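You operate a simulated robot arm through the tools that you are given. There is no shell and no other tool.

Carry out the task below with a simulated robot arm. There is one attempt and no reset: what you move stays moved.

TASK
Take tank A off the manifold; feed both filters from the other tank.
Fine: Open valve 8, shut the tank's valve, open valve 3, shut valve 8; no set may starve, and the tanks never join.
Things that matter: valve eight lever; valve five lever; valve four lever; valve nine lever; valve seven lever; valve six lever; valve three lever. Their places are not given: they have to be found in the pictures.

It is judged by the outcome, as a careful person would: the job done as asked, and still so three seconds after it is handed in. It fails if anything else is knocked over, pushed out of place, dropped, spilled or broken.

THE ROBOT
A 7-joint arm with a two-finger parallel gripper, fixed in place. Base frame: the origin is at the foot of the arm, x ahead of it, y to its left, z up. Units: cm, rad, N and s.
With the tool pointing down near the work surface it reaches from about 10 to 86 cm from the base axis. Its first joint turns from -2.897 to 2.897 rad. Payload 3.43 kg.
Tool frame: the origin (TCP) lies between the finger pads and is the grasp point; the fingertips stand 3 cm ahead of it; z points along the fingers, y is the line along which they close. Largest opening 9.4 cm; finger width 2.8, thickness 1; the body of the gripper, 5 by 9.6 cm, starts 5.5 cm behind the TCP.
Orientation is told as [roll, pitch, yaw] about the base's x, y, z axes, in that order, counted from this pose: with the fingers straight down and closing along the base's y, the tool's x points along the base's -x, its y along +y and its z along -z.

THE INTERFACE
- The arm moves only by the tool arm_command. Its argument "plan" is a list of rows, each a list of 3 entries, a list of its own where there are three numbers: the shift along the tool's x, y, z in m, then the turn, a rotation vector about the tool's x, y, z in rad, then the closure in counts, from 0 (fully open) to 255 (shut). In form: [[[dx, dy, dz], [wx, wy, wz], hand], ...]. A call has 1 to 20 rows; each row shifts and turns the commanded pose from where the row before left it, along the tool's axes as they then stand. A row lasts 0.2 s, in which the tool goes at most 5 cm and 0.15 rad; a call with a longer step from one row to the next is refused whole, and so is a gripper value outside its range. Where a pose cannot be reached the arm comes as near as it can. A force on the tool above 80 N (or 10 N above the force at the start of the call, whichever is more), or a blocked arm, ends the call early, and 0.2 s more pass. Each finger travels about 4.5 cm/s and halts on what it meets, pressing with about 26 N; the grip force reading is that of the motor and also rises with nothing between the fingers. The clock runs only during rows and for 0.2 s after the last one: add rows that do not move to give the fingers time. It gives the time, the measured TCP pose, the force on the tool (base axes), the opening and the grip force at its end, in the units of the frame above (readings bear some noise), with the torque about the TCP (base axes, N m) and any sound that the robot's microphone picked up, and new pictures: "views" is both (left out), scene, wrist or none.
- Cameras (640 x 400 px; columns grow to the right, rows downward): "scene" is fixed at [21.72, 50.06, 172.8]; the picture's right is [0.40, -0.92, 0.00], its down [-0.80, -0.35, -0.48] and it looks along [0.44, 0.19, -0.88] (base axes); focal length 311 px, centre (320, 200). "wrist" rides on the gripper at [7.6, 1.4, -10.3] in the tool frame; the picture's right is [-0.18, 0.98, 0.00], its down [-0.75, -0.14, -0.64] and it looks along [-0.63, -0.12, 0.77] (tool axes); focal length 243 px, centre (320, 200).
- slide_trunk(by): slides the trunk up (or, below 0, down) by that many cm; the arm rides with it, the base frame stays. It gives what a move gives, with no picture.
- pixel_to_xyz(camera, pixels): for up to 12 pixels [column, row] of the newest picture of that camera ("zoom" is the newest enlarged one), the place [x, y, z] in the base frame of the surface seen there, good to about 0.3 cm. No time passes.
- enlarge(camera, box): a new picture of the part [left, top, right, bottom] of that camera's present view, enlarged. No time passes.
- job_done(): hands the job in; it is judged then, once.

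Leave the gripper open and the arm clear of the work at the hand-in unless told otherwise.

The tools are called after ">>>" as a command line: name --argument value ..., lists and objects as JSON in quotes. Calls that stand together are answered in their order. arm_command: Moves the arm, as the interface text tells. Its arguments: {"type":"object","properties":{"plan":{"type":"array","items":{"type":"array"}},"views":{"type":"string","enum":["both","scene","wrist","none"]}},"required":["plan"]} The other tools are called the same way: slide_trunk (by) slides the trunk up or down; pixel_to_xyz (camera, pixels) gives the place of the surface under pixels of a picture; enlarge (camera, box) takes an enlarged picture of a part of a camera's view; job_done () hands the job in.

At the start:

```text
time_s: 0.0
ee_pos: [22.94, 65.87, 137.84]
tool_rot: [-0.039, -0.025, 0.003]
contact_force: [-0.2, -0.2, -0.3]
wrist_torque: [0.01, -0.03, -0.02]
width: 9.4
gripper_force: 0.1
trunk travel left (down, up): [-42.5, 6.5]
```

scene: 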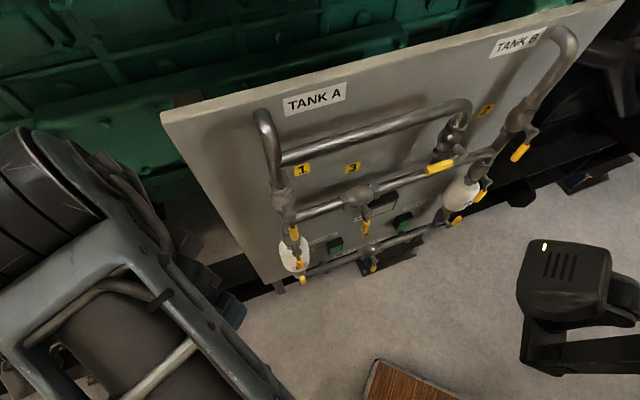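
wrist: 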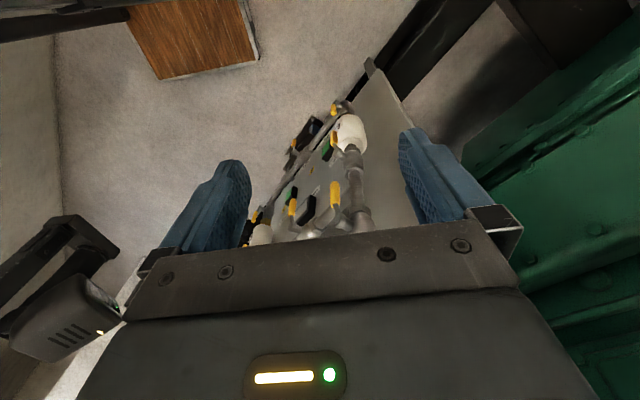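

I see the manifold panel in the scene picture, with tank A's pipe on the left, tank B's on the right, and yellow levers. First I'll enlarge the panel to read the valve numbers.

>>> enlarge --camera "scene" --box '[240, 80, 400, 180]'

>>> enlarge --camera "scene" --box '[240, 190, 400, 290]'

>>> enlarge --camera "scene" --box '[390, 80, 550, 180]'

>>> enlarge --camera "scene" --box '[370, 150, 530, 250]'

```text
4.00 times, centred on (320, 130) of scene
```

zoom: 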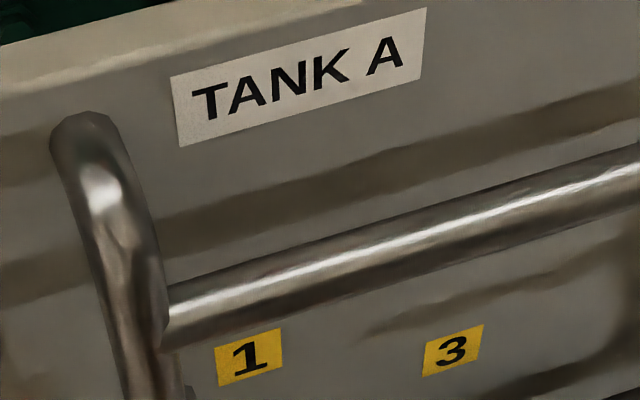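

```text
4.00 times, centred on (320, 240) of scene
```

zoom: 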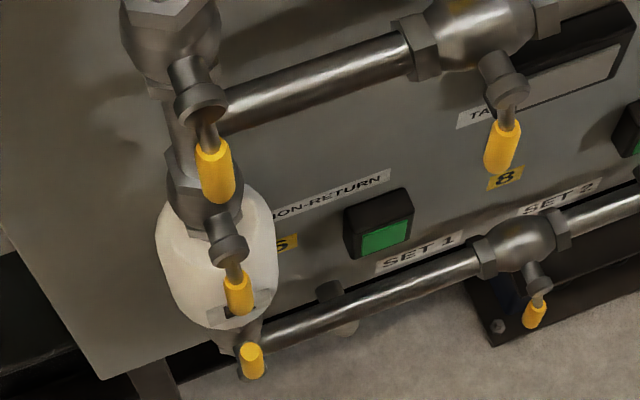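

```text
4.00 times, centred on (470, 130) of scene
```

zoom: 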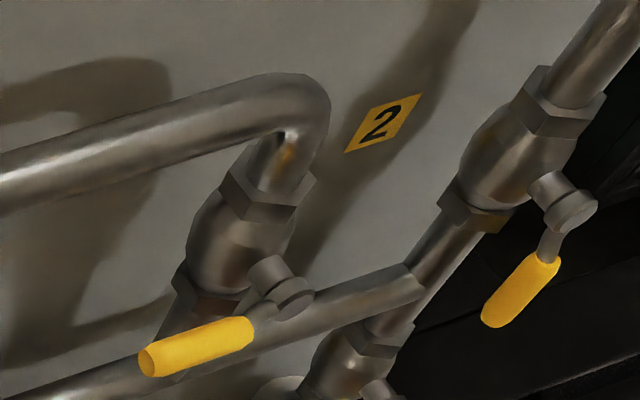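

```text
4.00 times, centred on (450, 200) of scene
```

zoom: 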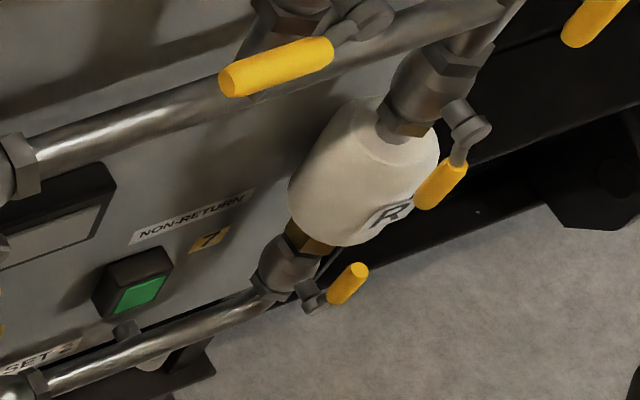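

I can read labels 1, 2, 3, 8 and 7, and part of another. Next I'll measure panel points and lever points in the scene picture.

>>> pixel_to_xyz --camera "scene" --pixels '[[170, 115], [600, 12], [302, 170], [353, 168], [485, 111], [366, 234], [423, 209], [287, 290], [294, 232], [299, 262], [303, 280], [365, 226]]'

>>> pixel_to_xyz --camera "scene" --pixels '[[373, 268], [440, 166], [520, 152], [480, 196], [457, 221], [358, 196], [281, 197], [444, 138], [516, 118], [464, 195], [294, 253], [264, 118]]'

>>> enlarge --camera "scene" --box '[270, 180, 334, 220]'

>>> enlarge --camera "scene" --box '[270, 220, 350, 270]'

>>> enlarge --camera "scene" --box '[340, 190, 420, 240]'

>>> enlarge --camera "wrist" --box '[240, 90, 400, 250]'

```text
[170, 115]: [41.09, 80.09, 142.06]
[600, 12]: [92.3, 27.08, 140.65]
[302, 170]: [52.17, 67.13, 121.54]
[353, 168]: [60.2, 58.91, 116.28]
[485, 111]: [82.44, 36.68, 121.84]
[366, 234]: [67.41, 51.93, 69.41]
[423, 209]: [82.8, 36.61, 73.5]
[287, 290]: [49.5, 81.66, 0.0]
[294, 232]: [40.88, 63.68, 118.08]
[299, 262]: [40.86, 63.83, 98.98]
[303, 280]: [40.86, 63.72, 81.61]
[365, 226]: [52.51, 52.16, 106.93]
```

```text
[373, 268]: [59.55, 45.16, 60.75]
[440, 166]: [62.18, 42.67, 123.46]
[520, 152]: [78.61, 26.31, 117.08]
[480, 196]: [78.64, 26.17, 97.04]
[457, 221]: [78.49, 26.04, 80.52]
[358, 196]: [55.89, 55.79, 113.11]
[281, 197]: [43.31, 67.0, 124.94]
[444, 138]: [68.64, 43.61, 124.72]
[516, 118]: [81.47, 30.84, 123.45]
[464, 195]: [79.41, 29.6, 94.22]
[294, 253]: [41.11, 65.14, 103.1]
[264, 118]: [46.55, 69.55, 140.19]
```

```text
10.00 times, centred on (302, 200) of scene
```

zoom: 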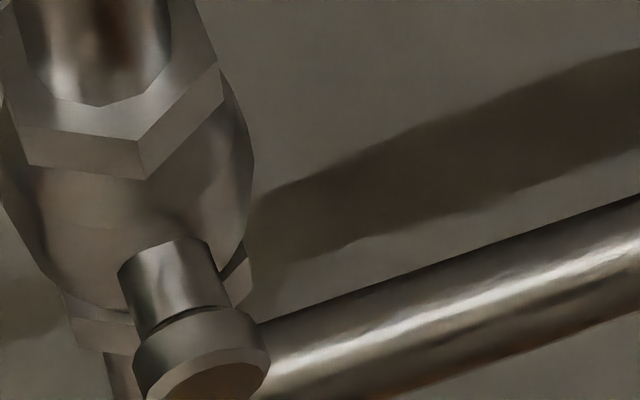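

```text
8.00 times, centred on (310, 245) of scene
```

zoom: 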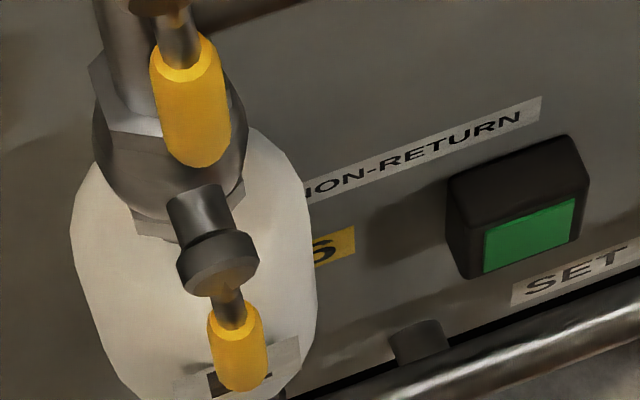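

```text
8.00 times, centred on (380, 215) of scene
```

zoom: 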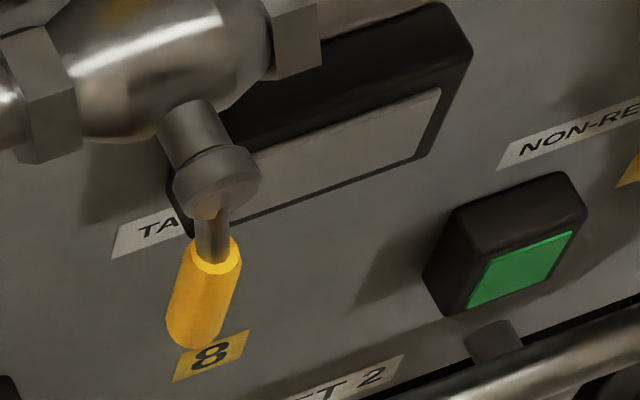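

```text
2.50 times, centred on (320, 170) of wrist
```

zoom: 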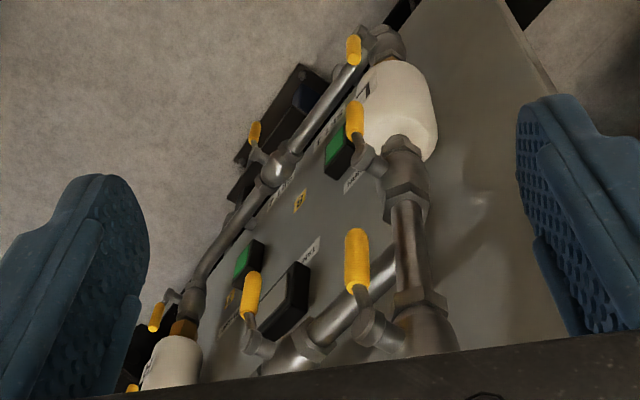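

Each tank line seems to run through a tank valve, a filter inlet valve, the filter and a filter outlet valve. There are also cross pipes. I need to know what the surrounding objects are (grey frame at (150,320), black box at (565,280)) before swinging the arm to look at the panel from the front.

>>> pixel_to_xyz --camera "scene" --pixels '[[150, 320], [40, 170], [200, 290], [120, 230], [565, 270], [540, 345], [410, 390], [580, 180], [400, 250], [200, 210], [80, 380], [240, 370]]'

>>> pixel_to_xyz --camera "wrist" --pixels '[[60, 320], [50, 250], [200, 40], [590, 300], [60, 20], [335, 195], [350, 130]]'

>>> enlarge --camera "scene" --box '[0, 100, 320, 400]'

```text
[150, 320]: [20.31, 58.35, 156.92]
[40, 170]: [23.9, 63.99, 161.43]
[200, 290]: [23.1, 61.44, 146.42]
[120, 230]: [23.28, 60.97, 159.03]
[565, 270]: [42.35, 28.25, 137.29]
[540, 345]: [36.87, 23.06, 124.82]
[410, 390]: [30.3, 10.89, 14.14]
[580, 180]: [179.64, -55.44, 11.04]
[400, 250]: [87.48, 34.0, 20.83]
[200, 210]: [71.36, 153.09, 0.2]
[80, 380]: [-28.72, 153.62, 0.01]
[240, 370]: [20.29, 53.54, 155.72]
```

```text
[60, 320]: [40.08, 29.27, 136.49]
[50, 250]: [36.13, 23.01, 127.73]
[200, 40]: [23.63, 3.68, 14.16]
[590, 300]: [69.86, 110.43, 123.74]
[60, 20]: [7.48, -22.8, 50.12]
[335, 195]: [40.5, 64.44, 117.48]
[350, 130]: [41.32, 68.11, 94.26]
```

```text
1.33 times, centred on (160, 250) of scene
```

zoom: 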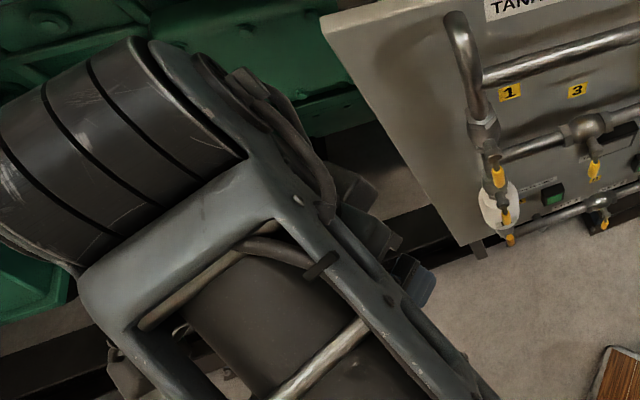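

The grey frame is the robot's own hand and forearm. The black box near (42,28,137) is some fixture in front of the panel, and I need to stay clear of it, so I'll look closer.

>>> enlarge --camera "scene" --box '[480, 220, 640, 400]'

>>> enlarge --camera "wrist" --box '[0, 180, 160, 380]'

>>> pixel_to_xyz --camera "scene" --pixels '[[525, 245], [605, 250], [520, 300], [600, 318], [630, 290], [600, 345], [620, 385], [530, 360], [635, 350], [635, 275]]'

>>> pixel_to_xyz --camera "wrist" --pixels '[[20, 270], [80, 225], [60, 270], [100, 300], [20, 340], [10, 300], [5, 350], [60, 350]]'

```text
2.22 times, centred on (560, 310) of scene
```

zoom: 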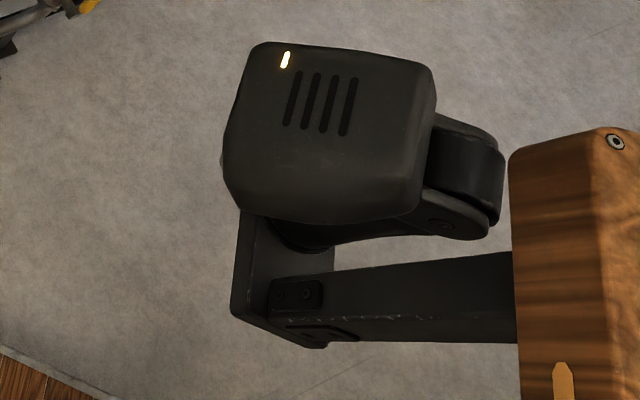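

```text
2.00 times, centred on (80, 280) of wrist
```

zoom: 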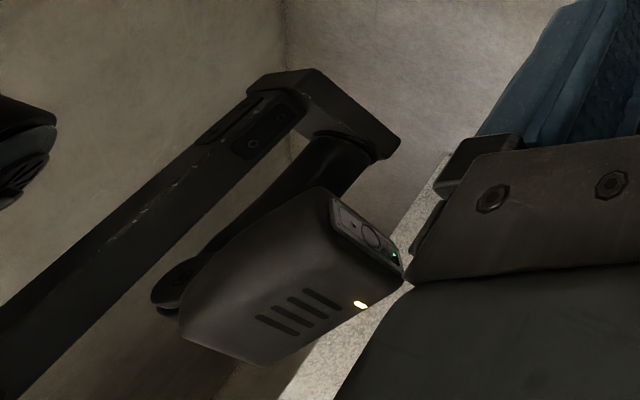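

```text
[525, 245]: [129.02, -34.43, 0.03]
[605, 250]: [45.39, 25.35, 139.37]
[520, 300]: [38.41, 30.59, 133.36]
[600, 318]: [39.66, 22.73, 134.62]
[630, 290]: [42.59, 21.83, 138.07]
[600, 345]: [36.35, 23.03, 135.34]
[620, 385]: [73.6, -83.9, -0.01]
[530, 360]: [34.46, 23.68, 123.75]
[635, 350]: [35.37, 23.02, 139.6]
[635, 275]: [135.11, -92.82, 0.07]
```

```text
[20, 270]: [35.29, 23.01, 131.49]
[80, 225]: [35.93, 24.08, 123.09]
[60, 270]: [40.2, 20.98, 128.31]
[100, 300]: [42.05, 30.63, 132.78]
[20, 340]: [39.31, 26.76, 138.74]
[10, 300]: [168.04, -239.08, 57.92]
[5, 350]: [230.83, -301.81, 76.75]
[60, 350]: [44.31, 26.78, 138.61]
```

The black box looks like a camera on a bracket around (35–46, 20–31, 123–140), so I'll keep clear of it. Now I'll yaw the tool about 44° to the left and tilt it up about 45° in place, so the wrist camera faces the panel.

>>> arm_command --plan '[[[0, 0, 0], [0, 0, -0.13], 0], [[0, 0, 0], [0, 0, -0.13], 0], [[0, 0, 0], [0, 0, -0.13], 0], [[0, 0, 0], [0, 0, -0.13], 0], [[0, 0, 0], [0, 0, -0.13], 0], [[0, 0, 0], [0, 0, -0.12], 0], [[0, 0, 0], [0, -0.14, 0], 0], [[0, 0, 0], [0, -0.14, 0], 0], [[0, 0, 0], [0, -0.14, 0], 0], [[0, 0, 0], [0, 0, 0], 0]]'

```text
time_s: 2.4
ee_pos: [28.78, 66.22, 138.73]
tool_rot: [-0.03, -0.409, 0.698]
contact_force: [-0.4, -0.3, -0.1]
wrist_torque: [0.0, 0.03, -0.01]
width: 9.39
gripper_force: 0.1
trunk travel left (down, up): [-42.5, 6.5]
stopped in row 10: the arm was blocked; the commanded pose is now the measured one
```

scene: 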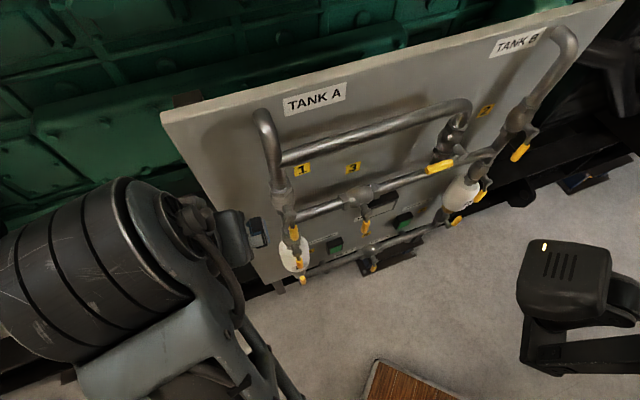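
wrist: 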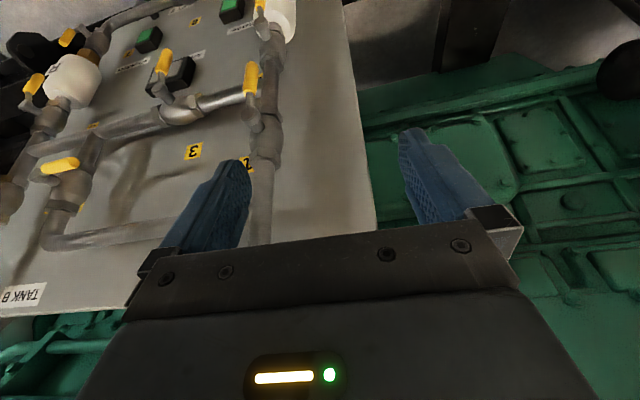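

The arm stopped early, pitched up about 23° (probably a joint limit). The wrist camera now sees the panel upside down, so I'll enlarge it to read the labels.

>>> enlarge --camera "wrist" --box '[0, 0, 160, 100]'

>>> enlarge --camera "wrist" --box '[130, 0, 290, 100]'

>>> enlarge --camera "wrist" --box '[0, 100, 160, 200]'

>>> enlarge --camera "wrist" --box '[130, 90, 290, 190]'

```text
4.00 times, centred on (80, 50) of wrist
```

zoom: 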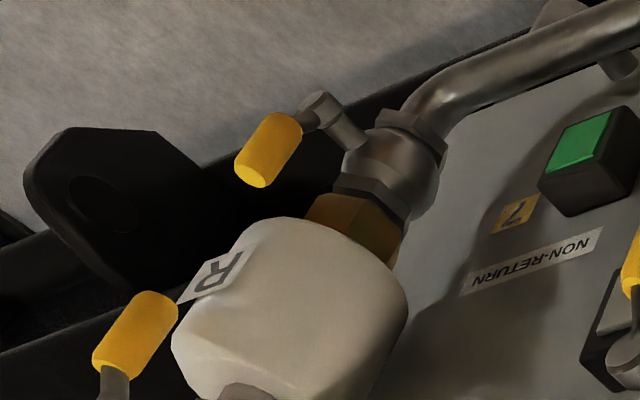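

```text
4.00 times, centred on (210, 50) of wrist
```

zoom: 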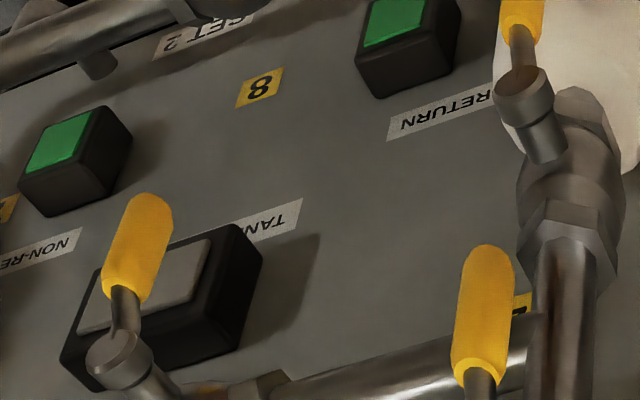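

```text
4.00 times, centred on (80, 150) of wrist
```

zoom: 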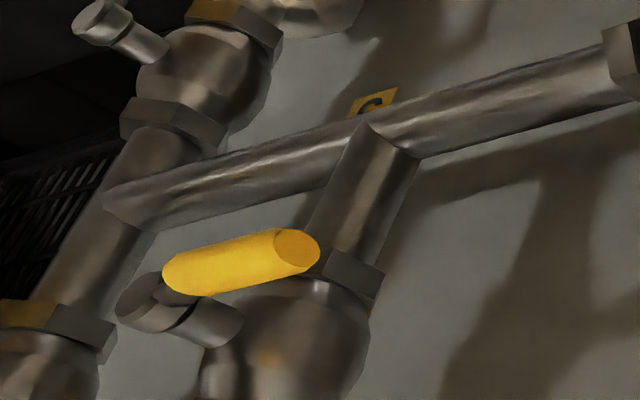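

```text
4.00 times, centred on (210, 140) of wrist
```

zoom: 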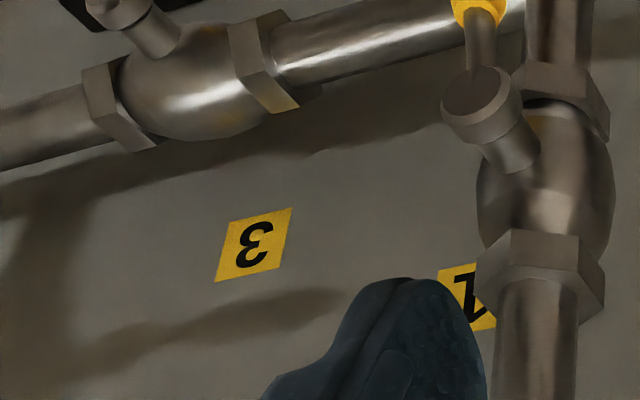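

Labels read so far: 1 on tank A's line (lever along the pipe), 3 on the middle horizontal pipe (lever across it), 8 on the bottom cross pipe, and 7 on the right filter's outlet. I need the lever directions in 3D for each valve, starting with 7.

>>> enlarge --camera "wrist" --box '[40, 0, 120, 50]'

>>> pixel_to_xyz --camera "wrist" --pixels '[[80, 25], [64, 43], [68, 37], [73, 32], [96, 38], [108, 22], [106, 32], [98, 53], [27, 92], [35, 78]]'

>>> pixel_to_xyz --camera "scene" --pixels '[[461, 218], [454, 222], [449, 223], [303, 281], [303, 275], [373, 263], [373, 270], [369, 252]]'

>>> enlarge --camera "scene" --box '[280, 250, 344, 290]'

>>> enlarge --camera "scene" --box '[430, 200, 494, 240]'

```text
8.00 times, centred on (80, 25) of wrist
```

zoom: 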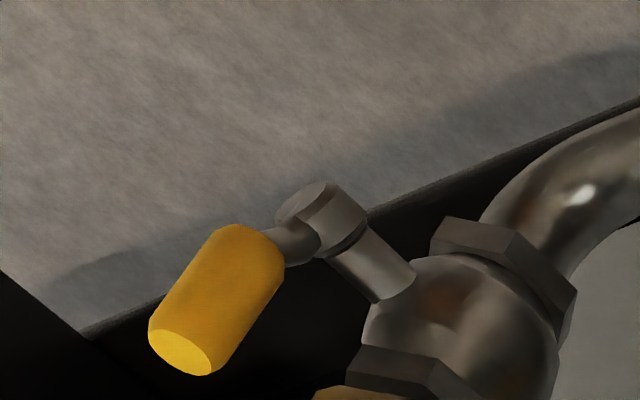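

```text
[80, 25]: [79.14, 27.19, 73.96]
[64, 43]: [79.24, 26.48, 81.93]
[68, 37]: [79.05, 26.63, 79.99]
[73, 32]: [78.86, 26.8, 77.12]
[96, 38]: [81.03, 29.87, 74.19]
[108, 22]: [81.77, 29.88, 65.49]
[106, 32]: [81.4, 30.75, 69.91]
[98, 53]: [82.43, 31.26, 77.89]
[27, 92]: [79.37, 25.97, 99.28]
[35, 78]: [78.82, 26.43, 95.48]
```

```text
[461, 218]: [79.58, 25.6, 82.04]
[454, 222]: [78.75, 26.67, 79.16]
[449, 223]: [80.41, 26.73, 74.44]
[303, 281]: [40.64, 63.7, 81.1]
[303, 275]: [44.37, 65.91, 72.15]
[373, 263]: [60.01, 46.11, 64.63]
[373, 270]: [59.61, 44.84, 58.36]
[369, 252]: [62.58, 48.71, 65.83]
```

```text
10.00 times, centred on (312, 270) of scene
```

zoom: 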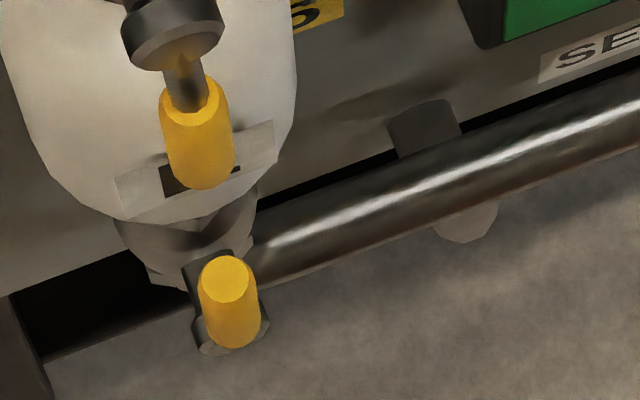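

```text
10.00 times, centred on (462, 220) of scene
```

zoom: 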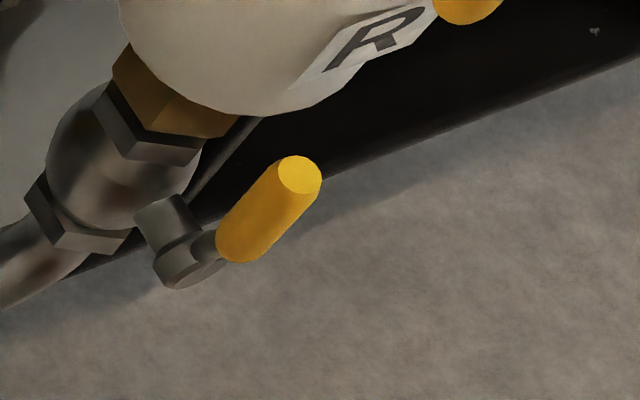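

Valves 6 and 7 point straight up (open) and 8 hangs down (shut). 1, 2, 4 and 5 point down along vertical pipes (open), 3 lies across its pipe (shut), and the bypass lever at (440,166) lies across its pipe (shut). The arm needs to pitch the tool more toward horizontal, so I'll lower the trunk to get the shoulder lower and then raise the tool.

>>> slide_trunk --by -20

```text
time_s: 4.6
ee_pos: [28.78, 66.18, 118.76]
tool_rot: [-0.031, -0.41, 0.7]
contact_force: [0.1, 0.1, -0.1]
wrist_torque: [0.02, 0.02, 0.03]
width: 9.4
gripper_force: 0.1
trunk travel left (down, up): [-22.5, 26.5]
```

The trunk is down 20 cm and the tool is at z 118.8. I'll now raise the tool about 15 cm, keep pitching it up, and see whether it gets past the earlier block.

>>> arm_command --plan '[[[-0.0133, 0, -0.034], [0, 0, 0], 0], [[-0.0133, 0, -0.034], [0, 0, 0], 0], [[-0.0133, 0, -0.034], [0, 0, 0], 0], [[-0.0133, 0, -0.034], [0, 0, 0], 0], [[0, 0, 0], [0, -0.12, 0], 0], [[0, 0, 0], [0, -0.12, 0], 0], [[0, 0, 0], [0, -0.12, 0], 0], [[0, 0, 0], [0, 0, 0], 0]]'

```text
time_s: 6.4
ee_pos: [27.88, 66.12, 133.25]
tool_rot: [-0.041, -0.772, 0.718]
contact_force: [0.8, 0.4, -0.4]
wrist_torque: [0.02, -0.03, -0.04]
width: 9.39
gripper_force: 0.1
trunk travel left (down, up): [-22.5, 26.5]
```

scene: 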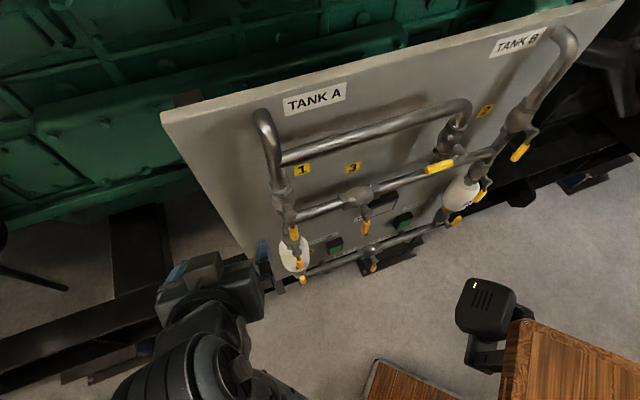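
wrist: 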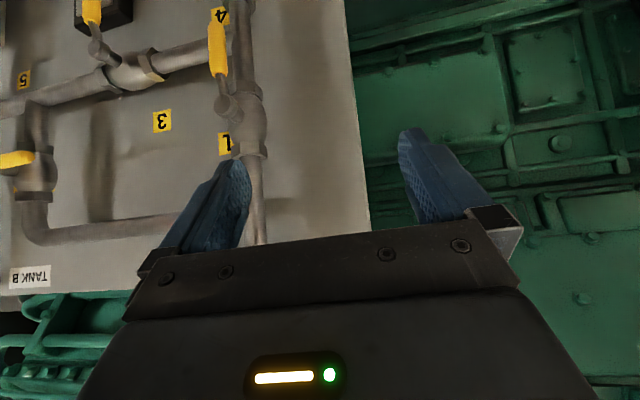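

It works. The black camera box dropped with the trunk, so it belongs to the robot. I can also see labels 4, 3, 1 and 5. I'll keep pitching the tool toward horizontal.

>>> arm_command --plan '[[[0, 0, 0], [0, -0.13, 0], 0], [[0, 0, 0], [0, -0.13, 0], 0], [[0, 0, 0], [0, -0.13, 0], 0], [[0, 0, 0], [0, -0.13, 0], 0], [[0, 0, 0], [0, -0.13, 0], 0], [[0, 0, 0], [0, -0.13, 0], 0], [[0, 0, 0], [0, 0, 0], 0]]'

```text
time_s: 8.0
ee_pos: [28.03, 66.15, 133.24]
tool_rot: [-1.009, -1.536, 1.698]
contact_force: [0.6, 0.4, -1.0]
wrist_torque: [0.03, -0.05, 0.0]
width: 9.39
gripper_force: 0.1
trunk travel left (down, up): [-22.5, 26.5]
```

scene: 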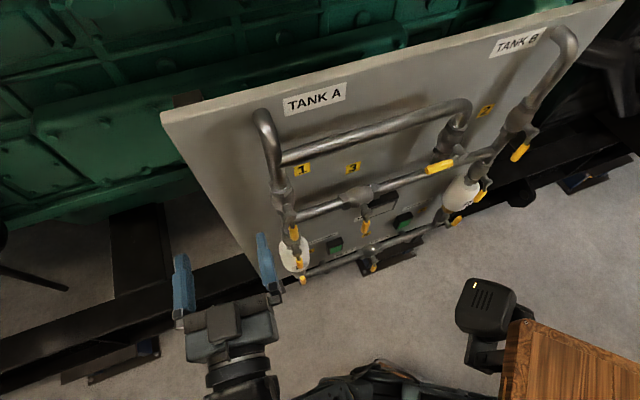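
wrist: 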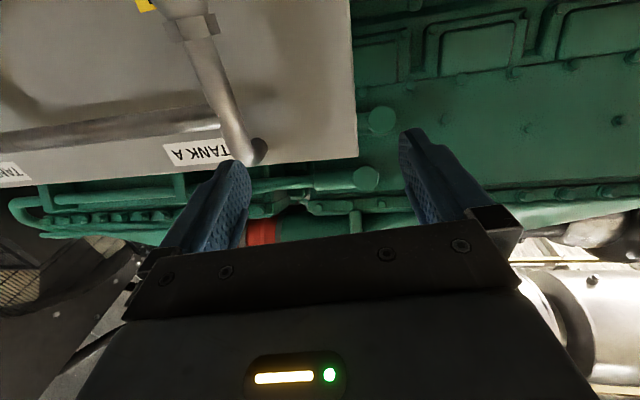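

The tool now points horizontally at the panel (about 4° off perpendicular). Valve 8 is low (z≈60), so I'll lower the trunk the rest of the way, then test how far down the arm reaches while staying clear of the panel.

>>> slide_trunk --by -22.4

>>> pixel_to_xyz --camera "scene" --pixels '[[370, 385], [230, 320], [235, 370], [560, 350], [485, 300]]'

```text
time_s: 10.3
ee_pos: [27.99, 66.21, 110.93]
tool_rot: [-0.974, -1.535, 1.662]
contact_force: [0.1, 0.6, -0.2]
wrist_torque: [0.01, 0.01, -0.03]
width: 9.39
gripper_force: 0.0
trunk travel left (down, up): [-0.1, 48.9]
```

```text
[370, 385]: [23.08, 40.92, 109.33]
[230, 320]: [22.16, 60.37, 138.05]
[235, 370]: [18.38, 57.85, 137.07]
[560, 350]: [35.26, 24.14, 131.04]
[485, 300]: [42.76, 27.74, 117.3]
```

The shoulder appears to be well below the tool now. I'll lower the tool 25 cm here, left of and in front of the panel pipes, correct the yaw slightly, and check.

>>> arm_command --plan '[[[0, 0, 0], [-0.08, 0, 0], 0], [[0.04, 0, 0], [0, 0, 0], 0], [[0.04, 0, 0], [0, 0, 0], 0], [[0.04, 0, 0], [0, 0, 0], 0], [[0.04, 0, 0], [0, 0, 0], 0], [[0.04, 0, 0], [0, 0, 0], 0], [[0.04, 0, 0], [0, 0, 0], 0], [[0, 0, 0], [0, 0, 0], 0]]'

```text
time_s: 12.1
ee_pos: [28.11, 65.2, 86.88]
tool_rot: [-0.893, -1.536, 1.66]
contact_force: [0.8, -0.5, 0.6]
wrist_torque: [0.03, 0.02, -0.02]
width: 9.41
gripper_force: 0.2
trunk travel left (down, up): [-0.1, 48.9]
```

scene: 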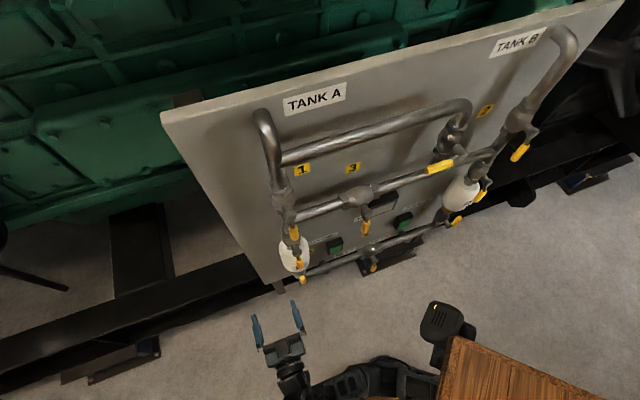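
wrist: 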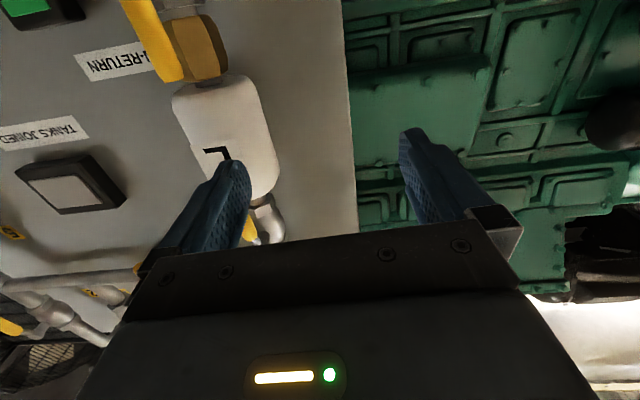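

The tool moves fine at this height. The box reads "TANKS JOINED" and its lamp is off, which gives me useful feedback. Next I'll take a close look at valve 8 and measure its hub and lever exactly.

>>> enlarge --camera "scene" --box '[345, 235, 401, 280]'

>>> pixel_to_xyz --camera "scene" --pixels '[[367, 249], [371, 247], [374, 259], [373, 262], [371, 266], [375, 266], [373, 269], [373, 271], [360, 254], [350, 258], [385, 243], [372, 257]]'

```text
8.89 times, centred on (373, 258) of scene
```

zoom: 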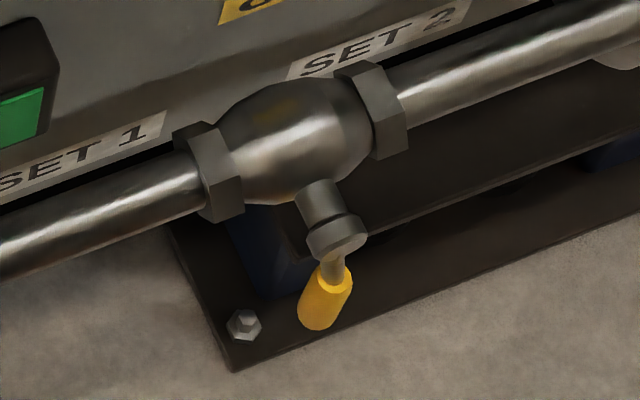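

```text
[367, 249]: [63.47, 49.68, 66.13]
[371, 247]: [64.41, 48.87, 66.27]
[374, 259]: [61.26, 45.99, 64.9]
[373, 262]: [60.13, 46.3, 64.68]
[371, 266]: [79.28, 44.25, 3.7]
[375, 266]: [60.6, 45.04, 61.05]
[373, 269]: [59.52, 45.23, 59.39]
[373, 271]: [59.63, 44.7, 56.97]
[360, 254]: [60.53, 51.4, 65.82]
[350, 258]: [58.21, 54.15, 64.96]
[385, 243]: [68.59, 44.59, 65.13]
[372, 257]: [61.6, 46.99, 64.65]
```

From these points the panel faces 45°. Valve 8's hub is at along-panel position s≈10.3, z≈63.3, with the lever about 9.7 cm off the panel and its tip near z≈56. I'll bring the tool down and right in stages, with the fingertips 15 cm off the panel and closing.

>>> arm_command --plan '[[[0.03, 0, 0], [-0.02, 0, 0], 255], [[0.03, -0.02, 0], [0, 0, 0], 255], [[0.03, -0.03, 0], [0, 0, 0], 255], [[0.03, -0.03, 0], [0, 0, 0], 255], [[0.03, -0.03, 0], [0, 0, 0], 255], [[0.03, -0.03, 0], [0, 0, 0], 255], [[0.03, -0.02, 0], [0, 0, 0], 255], [[0.03, -0.02, 0], [0, 0, 0], 255], [[0.03, -0.02, 0], [0, 0, 0], 255], [[0.02, 0, 0], [0, 0, 0], 255], [[0, 0, 0], [0, 0, 0], 255]]'

```text
time_s: 14.5
ee_pos: [42.35, 50.06, 58.64]
tool_rot: [-0.875, -1.535, 1.662]
contact_force: [0.0, 0.4, 1.0]
wrist_torque: [0.02, 0.02, 0.0]
width: 0.01
gripper_force: 26.1
trunk travel left (down, up): [-0.1, 48.9]
```

scene: 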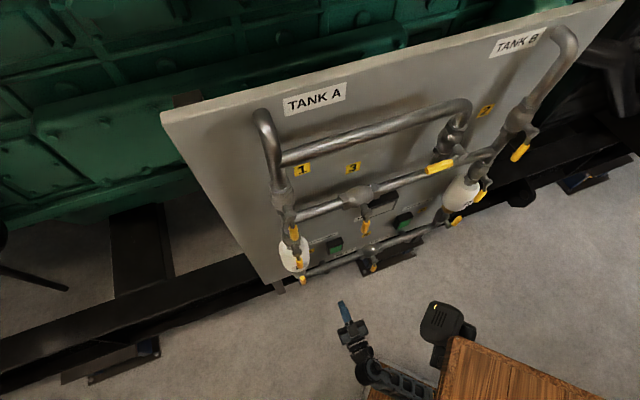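
wrist: 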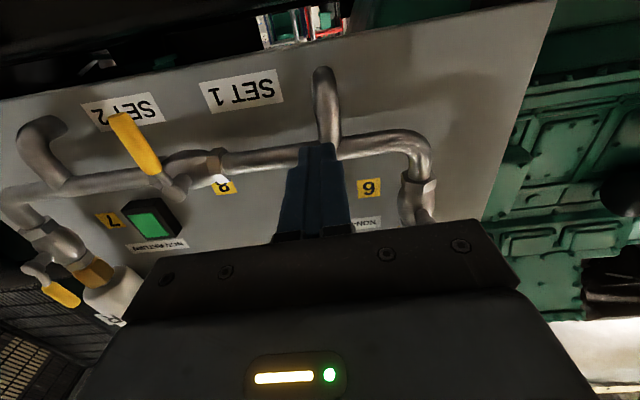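

The fingers are closed and I can see valve 8's lever at (140,145) in the wrist picture, to the right of my fingers in the world. I'll measure the lever from here.

>>> pixel_to_xyz --camera "wrist" --pixels '[[118, 118], [130, 135], [142, 150], [152, 168], [175, 188], [182, 178], [195, 165], [240, 158], [325, 75], [328, 130], [320, 150]]'

>>> enlarge --camera "wrist" --box '[80, 60, 240, 220]'

```text
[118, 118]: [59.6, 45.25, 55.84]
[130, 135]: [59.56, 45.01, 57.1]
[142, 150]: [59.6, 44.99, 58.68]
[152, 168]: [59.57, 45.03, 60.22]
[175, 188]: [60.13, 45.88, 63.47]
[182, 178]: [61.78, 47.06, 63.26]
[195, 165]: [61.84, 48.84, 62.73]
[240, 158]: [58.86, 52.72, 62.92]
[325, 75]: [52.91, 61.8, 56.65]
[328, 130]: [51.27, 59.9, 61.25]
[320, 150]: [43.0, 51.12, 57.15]
```

```text
2.50 times, centred on (160, 140) of wrist
```

zoom: 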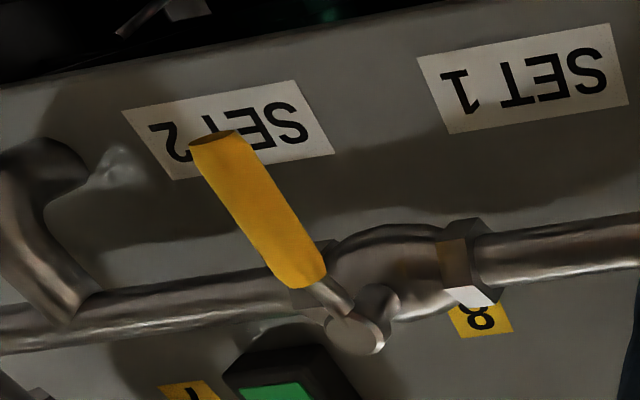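

The lever axis is at s≈10.3, from hub z≈63.4 to tip z≈55.5. I'll move the closed fingers to s≈6.3, z≈57.6, then forward until the tips pass just behind the lever axis, left of the lever.

>>> arm_command --plan '[[[0.01, -0.03, 0], [0, 0, 0], 255], [[0, -0.03, 0], [0, 0, 0], 255], [[0, -0.03, 0], [0, 0, 0], 255], [[0, -0.0275, 0], [0, 0, 0], 255], [[0, 0, 0], [0, 0, 0], 255], [[0, 0, 0.03], [0, 0, 0], 255], [[0, 0, 0.03], [0, 0, 0], 255], [[0, 0, 0.02], [0, 0, 0], 255], [[0, 0, 0], [0, 0, 0], 255]]'

```text
time_s: 16.5
ee_pos: [56.39, 47.47, 57.62]
tool_rot: [-0.871, -1.535, 1.658]
contact_force: [-0.8, 0.0, -0.7]
wrist_torque: [-0.01, 0.01, -0.04]
width: 0.01
gripper_force: 26.1
trunk travel left (down, up): [-0.1, 48.9]
```

scene: 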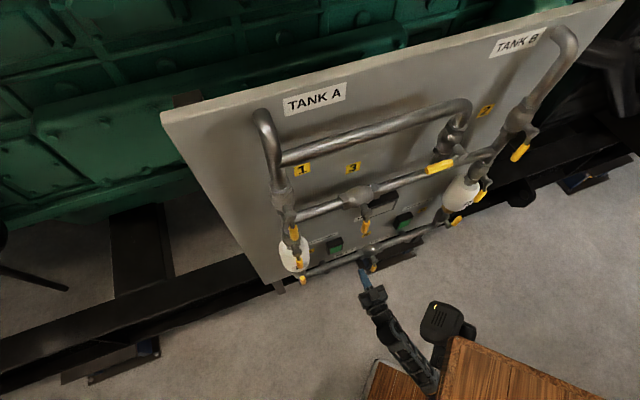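
wrist: 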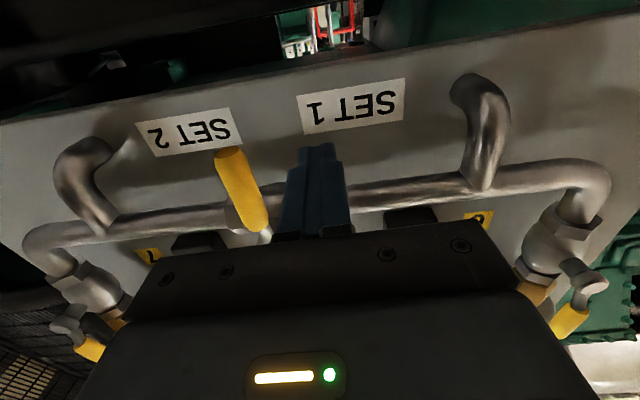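

The fingers are just left of the lever, with the tips about 8 cm off the panel. I'll push the lever to the right about 30° as a trial and check the force and the lever.

>>> arm_command --plan '[[[0, -0.01, 0], [0, 0, 0], 255], [[0, -0.01, 0], [0, 0, 0], 255], [[0.002, -0.006, 0], [0, 0, 0], 255], [[0.002, -0.0065, 0], [0, 0, 0], 255], [[0.0005, -0.007, 0], [0, 0, 0], 255], [[0.0005, -0.007, 0], [0, 0, 0], 255], [[0, 0, 0], [0, 0, 0], 255]]'

```text
time_s: 18.3
ee_pos: [58.39, 45.04, 57.36]
tool_rot: [-0.855, -1.544, 1.673]
contact_force: [-6.4, 26.0, -0.3]
wrist_torque: [0.14, 0.09, 0.48]
width: 0.0
gripper_force: 26.4
trunk travel left (down, up): [-0.1, 48.9]
stopped in row 7: the force on the tool passed its limit at 81 N (the readings are from after the stop); the commanded pose is now the measured one
```

scene: 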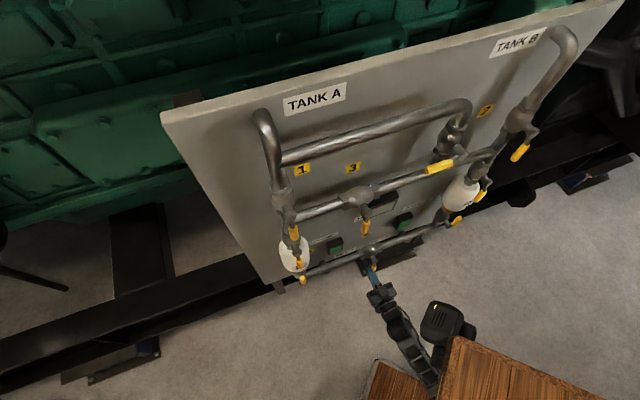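
wrist: 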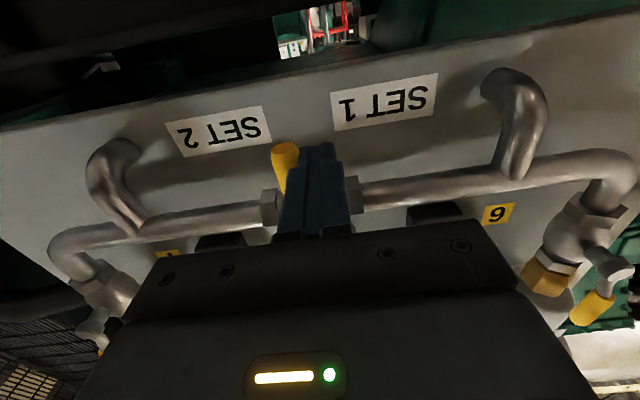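

The push stopped at 81 N at s≈9.4, so the lever barely moved. Either it has an end stop on this side or it is stiff. I'll check its angle.

>>> enlarge --camera "wrist" --box '[220, 120, 380, 240]'

>>> enlarge --camera "scene" --box '[345, 235, 401, 280]'

>>> pixel_to_xyz --camera "wrist" --pixels '[[285, 147], [282, 160], [281, 172], [284, 183]]'

```text
3.33 times, centred on (300, 180) of wrist
```

zoom: 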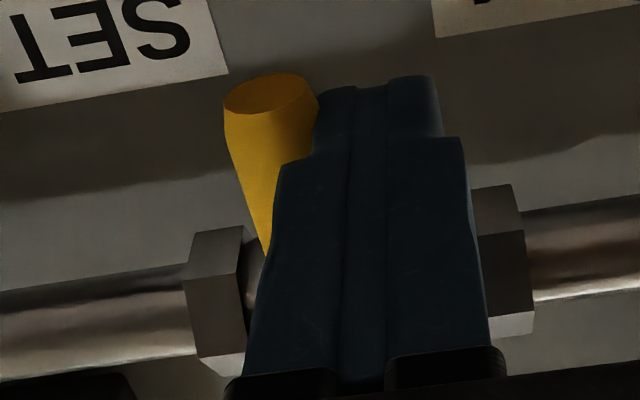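

```text
8.89 times, centred on (373, 258) of scene
```

zoom: 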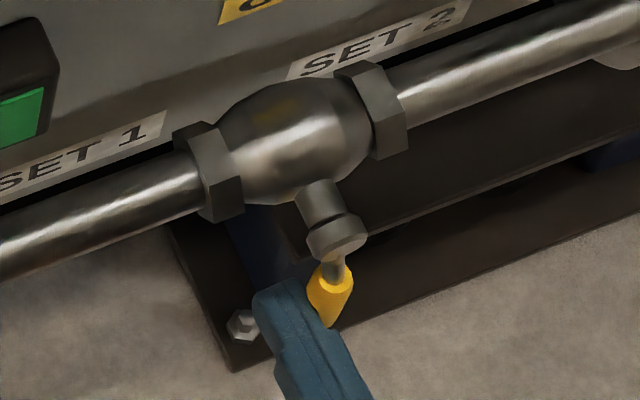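

```text
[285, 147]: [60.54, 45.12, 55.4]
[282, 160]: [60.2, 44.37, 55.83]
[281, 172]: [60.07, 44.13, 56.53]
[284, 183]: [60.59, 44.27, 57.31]
```

The lever hasn't turned, so it has a stop on this side and must open the other way, to the left. I'll back out, go around in front of it, and come in on its right side.

>>> arm_command --plan '[[[0, 0.015, 0], [0, 0, 0], 255], [[0, 0, -0.03], [0, 0, 0], 255], [[0, 0, -0.03], [0, 0, 0], 255], [[0, -0.025, 0], [0, 0, 0], 255], [[0, -0.025, 0], [0, 0, 0], 255], [[0, -0.018, 0], [0, 0, 0], 255], [[0, 0, 0], [0, 0, 0], 255], [[0, 0, 0.03], [0, 0, 0], 255], [[0, 0, 0.03], [0, 0, 0], 255], [[0, 0, 0], [0, 0, 0], 255]]'

```text
time_s: 20.5
ee_pos: [62.75, 41.12, 57.34]
tool_rot: [-0.866, -1.542, 1.678]
contact_force: [-0.4, -1.0, -0.1]
wrist_torque: [-0.01, 0.05, 0.0]
width: 0.0
gripper_force: 26.1
trunk travel left (down, up): [-0.1, 48.9]
```

scene: 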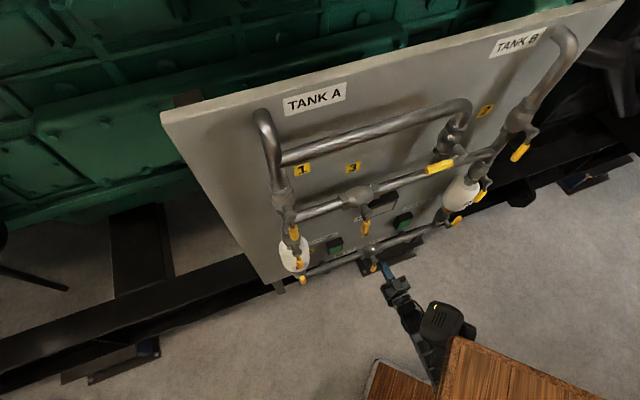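
wrist: 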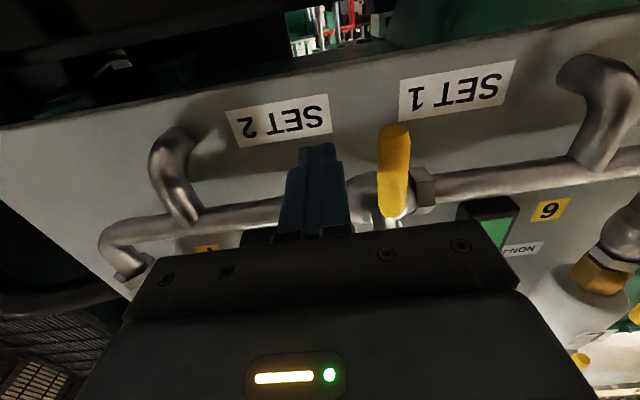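

The fingers are now on the right of the lever at s≈15.3. I'll push left gently through about 30° as a trial.

>>> arm_command --plan '[[[-0.002, 0.015, 0], [0, 0, 0], 255], [[0, 0.015, 0], [0, 0, 0], 255], [[0.002, 0.006, 0], [0, 0, 0], 255], [[0.002, 0.0065, 0], [0, 0, 0], 255], [[0.0005, 0.007, 0], [0, 0, 0], 255], [[0.0005, 0.007, 0], [0, 0, 0], 255], [[0, 0, 0], [0, 0, 0], 255]]'

>>> enlarge --camera "scene" --box '[345, 235, 401, 280]'

```text
time_s: 22.1
ee_pos: [58.5, 45.17, 56.98]
tool_rot: [-0.882, -1.541, 1.695]
contact_force: [0.8, -0.9, 1.5]
wrist_torque: [0.02, -0.01, -0.03]
width: 0.0
gripper_force: 25.9
trunk travel left (down, up): [-0.1, 48.9]
```

scene: 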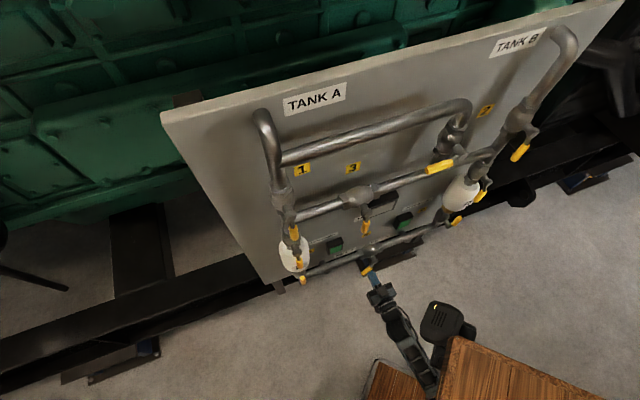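
wrist: 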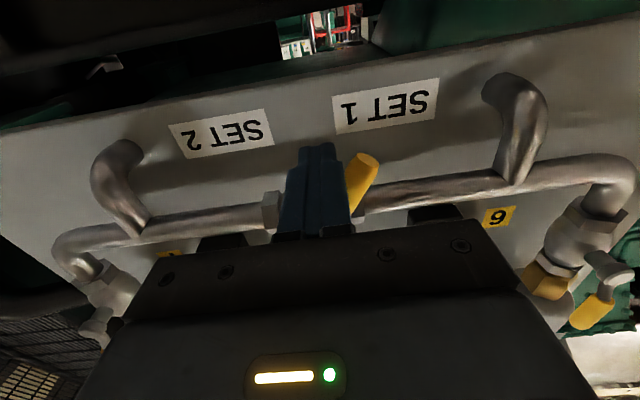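

```text
8.89 times, centred on (373, 258) of scene
```

zoom: 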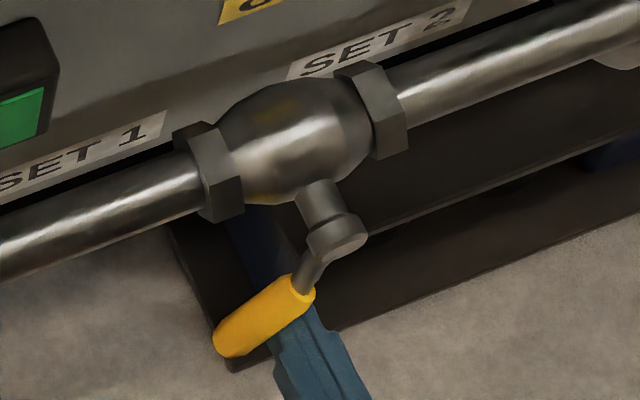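

It turned left freely to about 50°, so valve 8 opens to the left. I'll continue the arc up to horizontal, easing back 0.5 cm from the pipe nuts.

>>> arm_command --plan '[[[-0.002, 0.0066, -0.003], [0, 0, 0], 255], [[-0.002, 0.0066, -0.002], [0, 0, 0], 255], [[-0.0038, 0.0073, 0], [0, 0, 0], 255], [[-0.0038, 0.0073, 0], [0, 0, 0], 255], [[-0.0061, 0.0063, 0], [0, 0, 0], 255], [[-0.0062, 0.0063, 0], [0, 0, 0], 255], [[-0.008, 0.0044, 0], [0, 0, 0], 255], [[-0.008, 0.0044, 0], [0, 0, 0], 255], [[0, 0, 0], [0, 0, 0], 255]]'

>>> enlarge --camera "scene" --box '[345, 235, 401, 280]'

>>> enlarge --camera "wrist" --box '[220, 100, 420, 240]'

```text
time_s: 24.1
ee_pos: [54.57, 48.26, 60.89]
tool_rot: [-0.899, -1.542, 1.713]
contact_force: [0.5, -0.5, -0.3]
wrist_torque: [0.01, 0.0, 0.0]
width: 0.02
gripper_force: 26.3
trunk travel left (down, up): [-0.1, 48.9]
```

scene: 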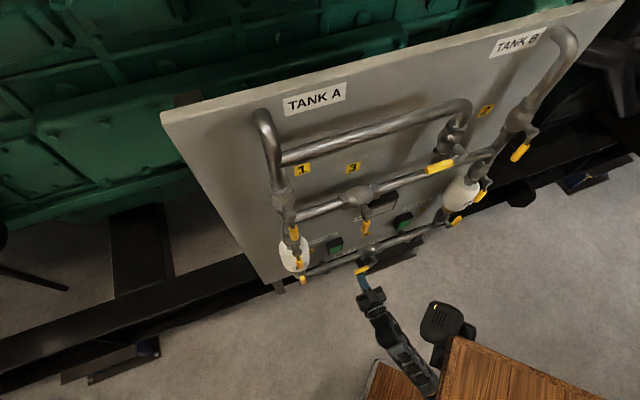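
wrist: 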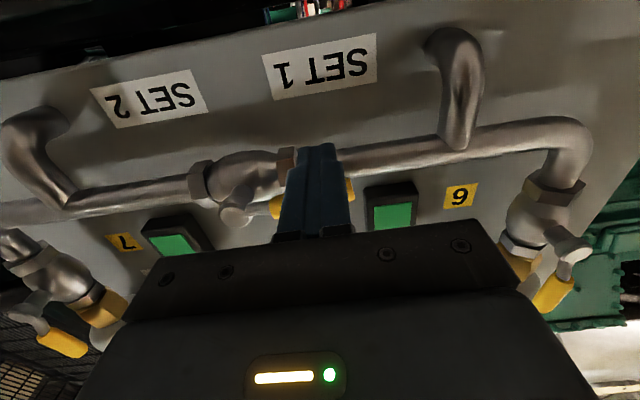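

```text
8.89 times, centred on (373, 258) of scene
```

zoom: 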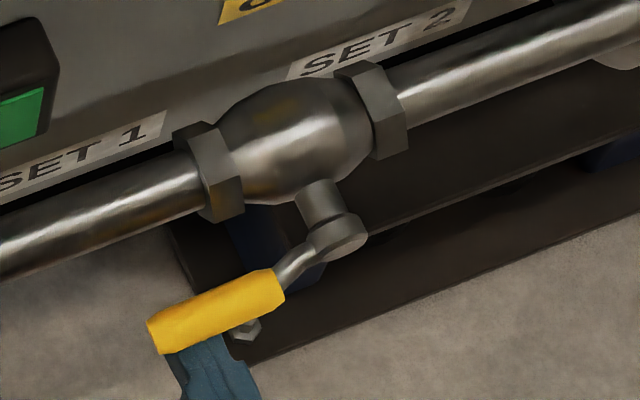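

```text
2.86 times, centred on (320, 170) of wrist
```

zoom: 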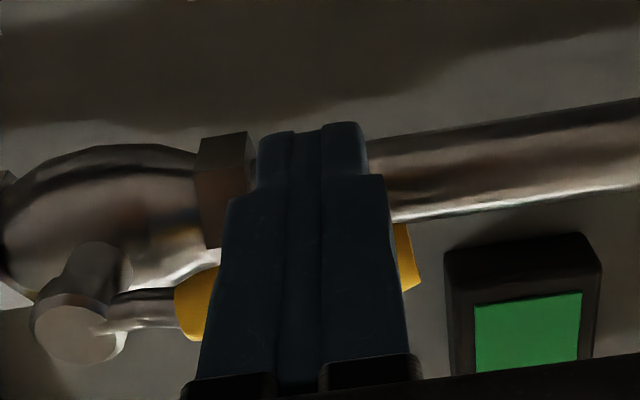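

The lever looks nearly parallel to the pipe. I'll measure both ends of it to check it is level.

>>> pixel_to_xyz --camera "scene" --pixels '[[368, 261], [363, 263], [360, 265], [370, 258], [374, 254]]'

>>> pixel_to_xyz --camera "wrist" --pixels '[[244, 205], [276, 203], [280, 208], [347, 188], [348, 192], [264, 208]]'

```text
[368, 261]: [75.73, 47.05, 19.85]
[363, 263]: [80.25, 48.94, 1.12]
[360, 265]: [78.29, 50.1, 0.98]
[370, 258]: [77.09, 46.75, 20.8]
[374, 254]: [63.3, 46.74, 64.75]
```

```text
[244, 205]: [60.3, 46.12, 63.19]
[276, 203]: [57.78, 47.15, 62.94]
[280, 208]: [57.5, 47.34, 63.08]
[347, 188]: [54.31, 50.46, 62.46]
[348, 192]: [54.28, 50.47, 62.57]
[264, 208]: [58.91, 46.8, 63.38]
```

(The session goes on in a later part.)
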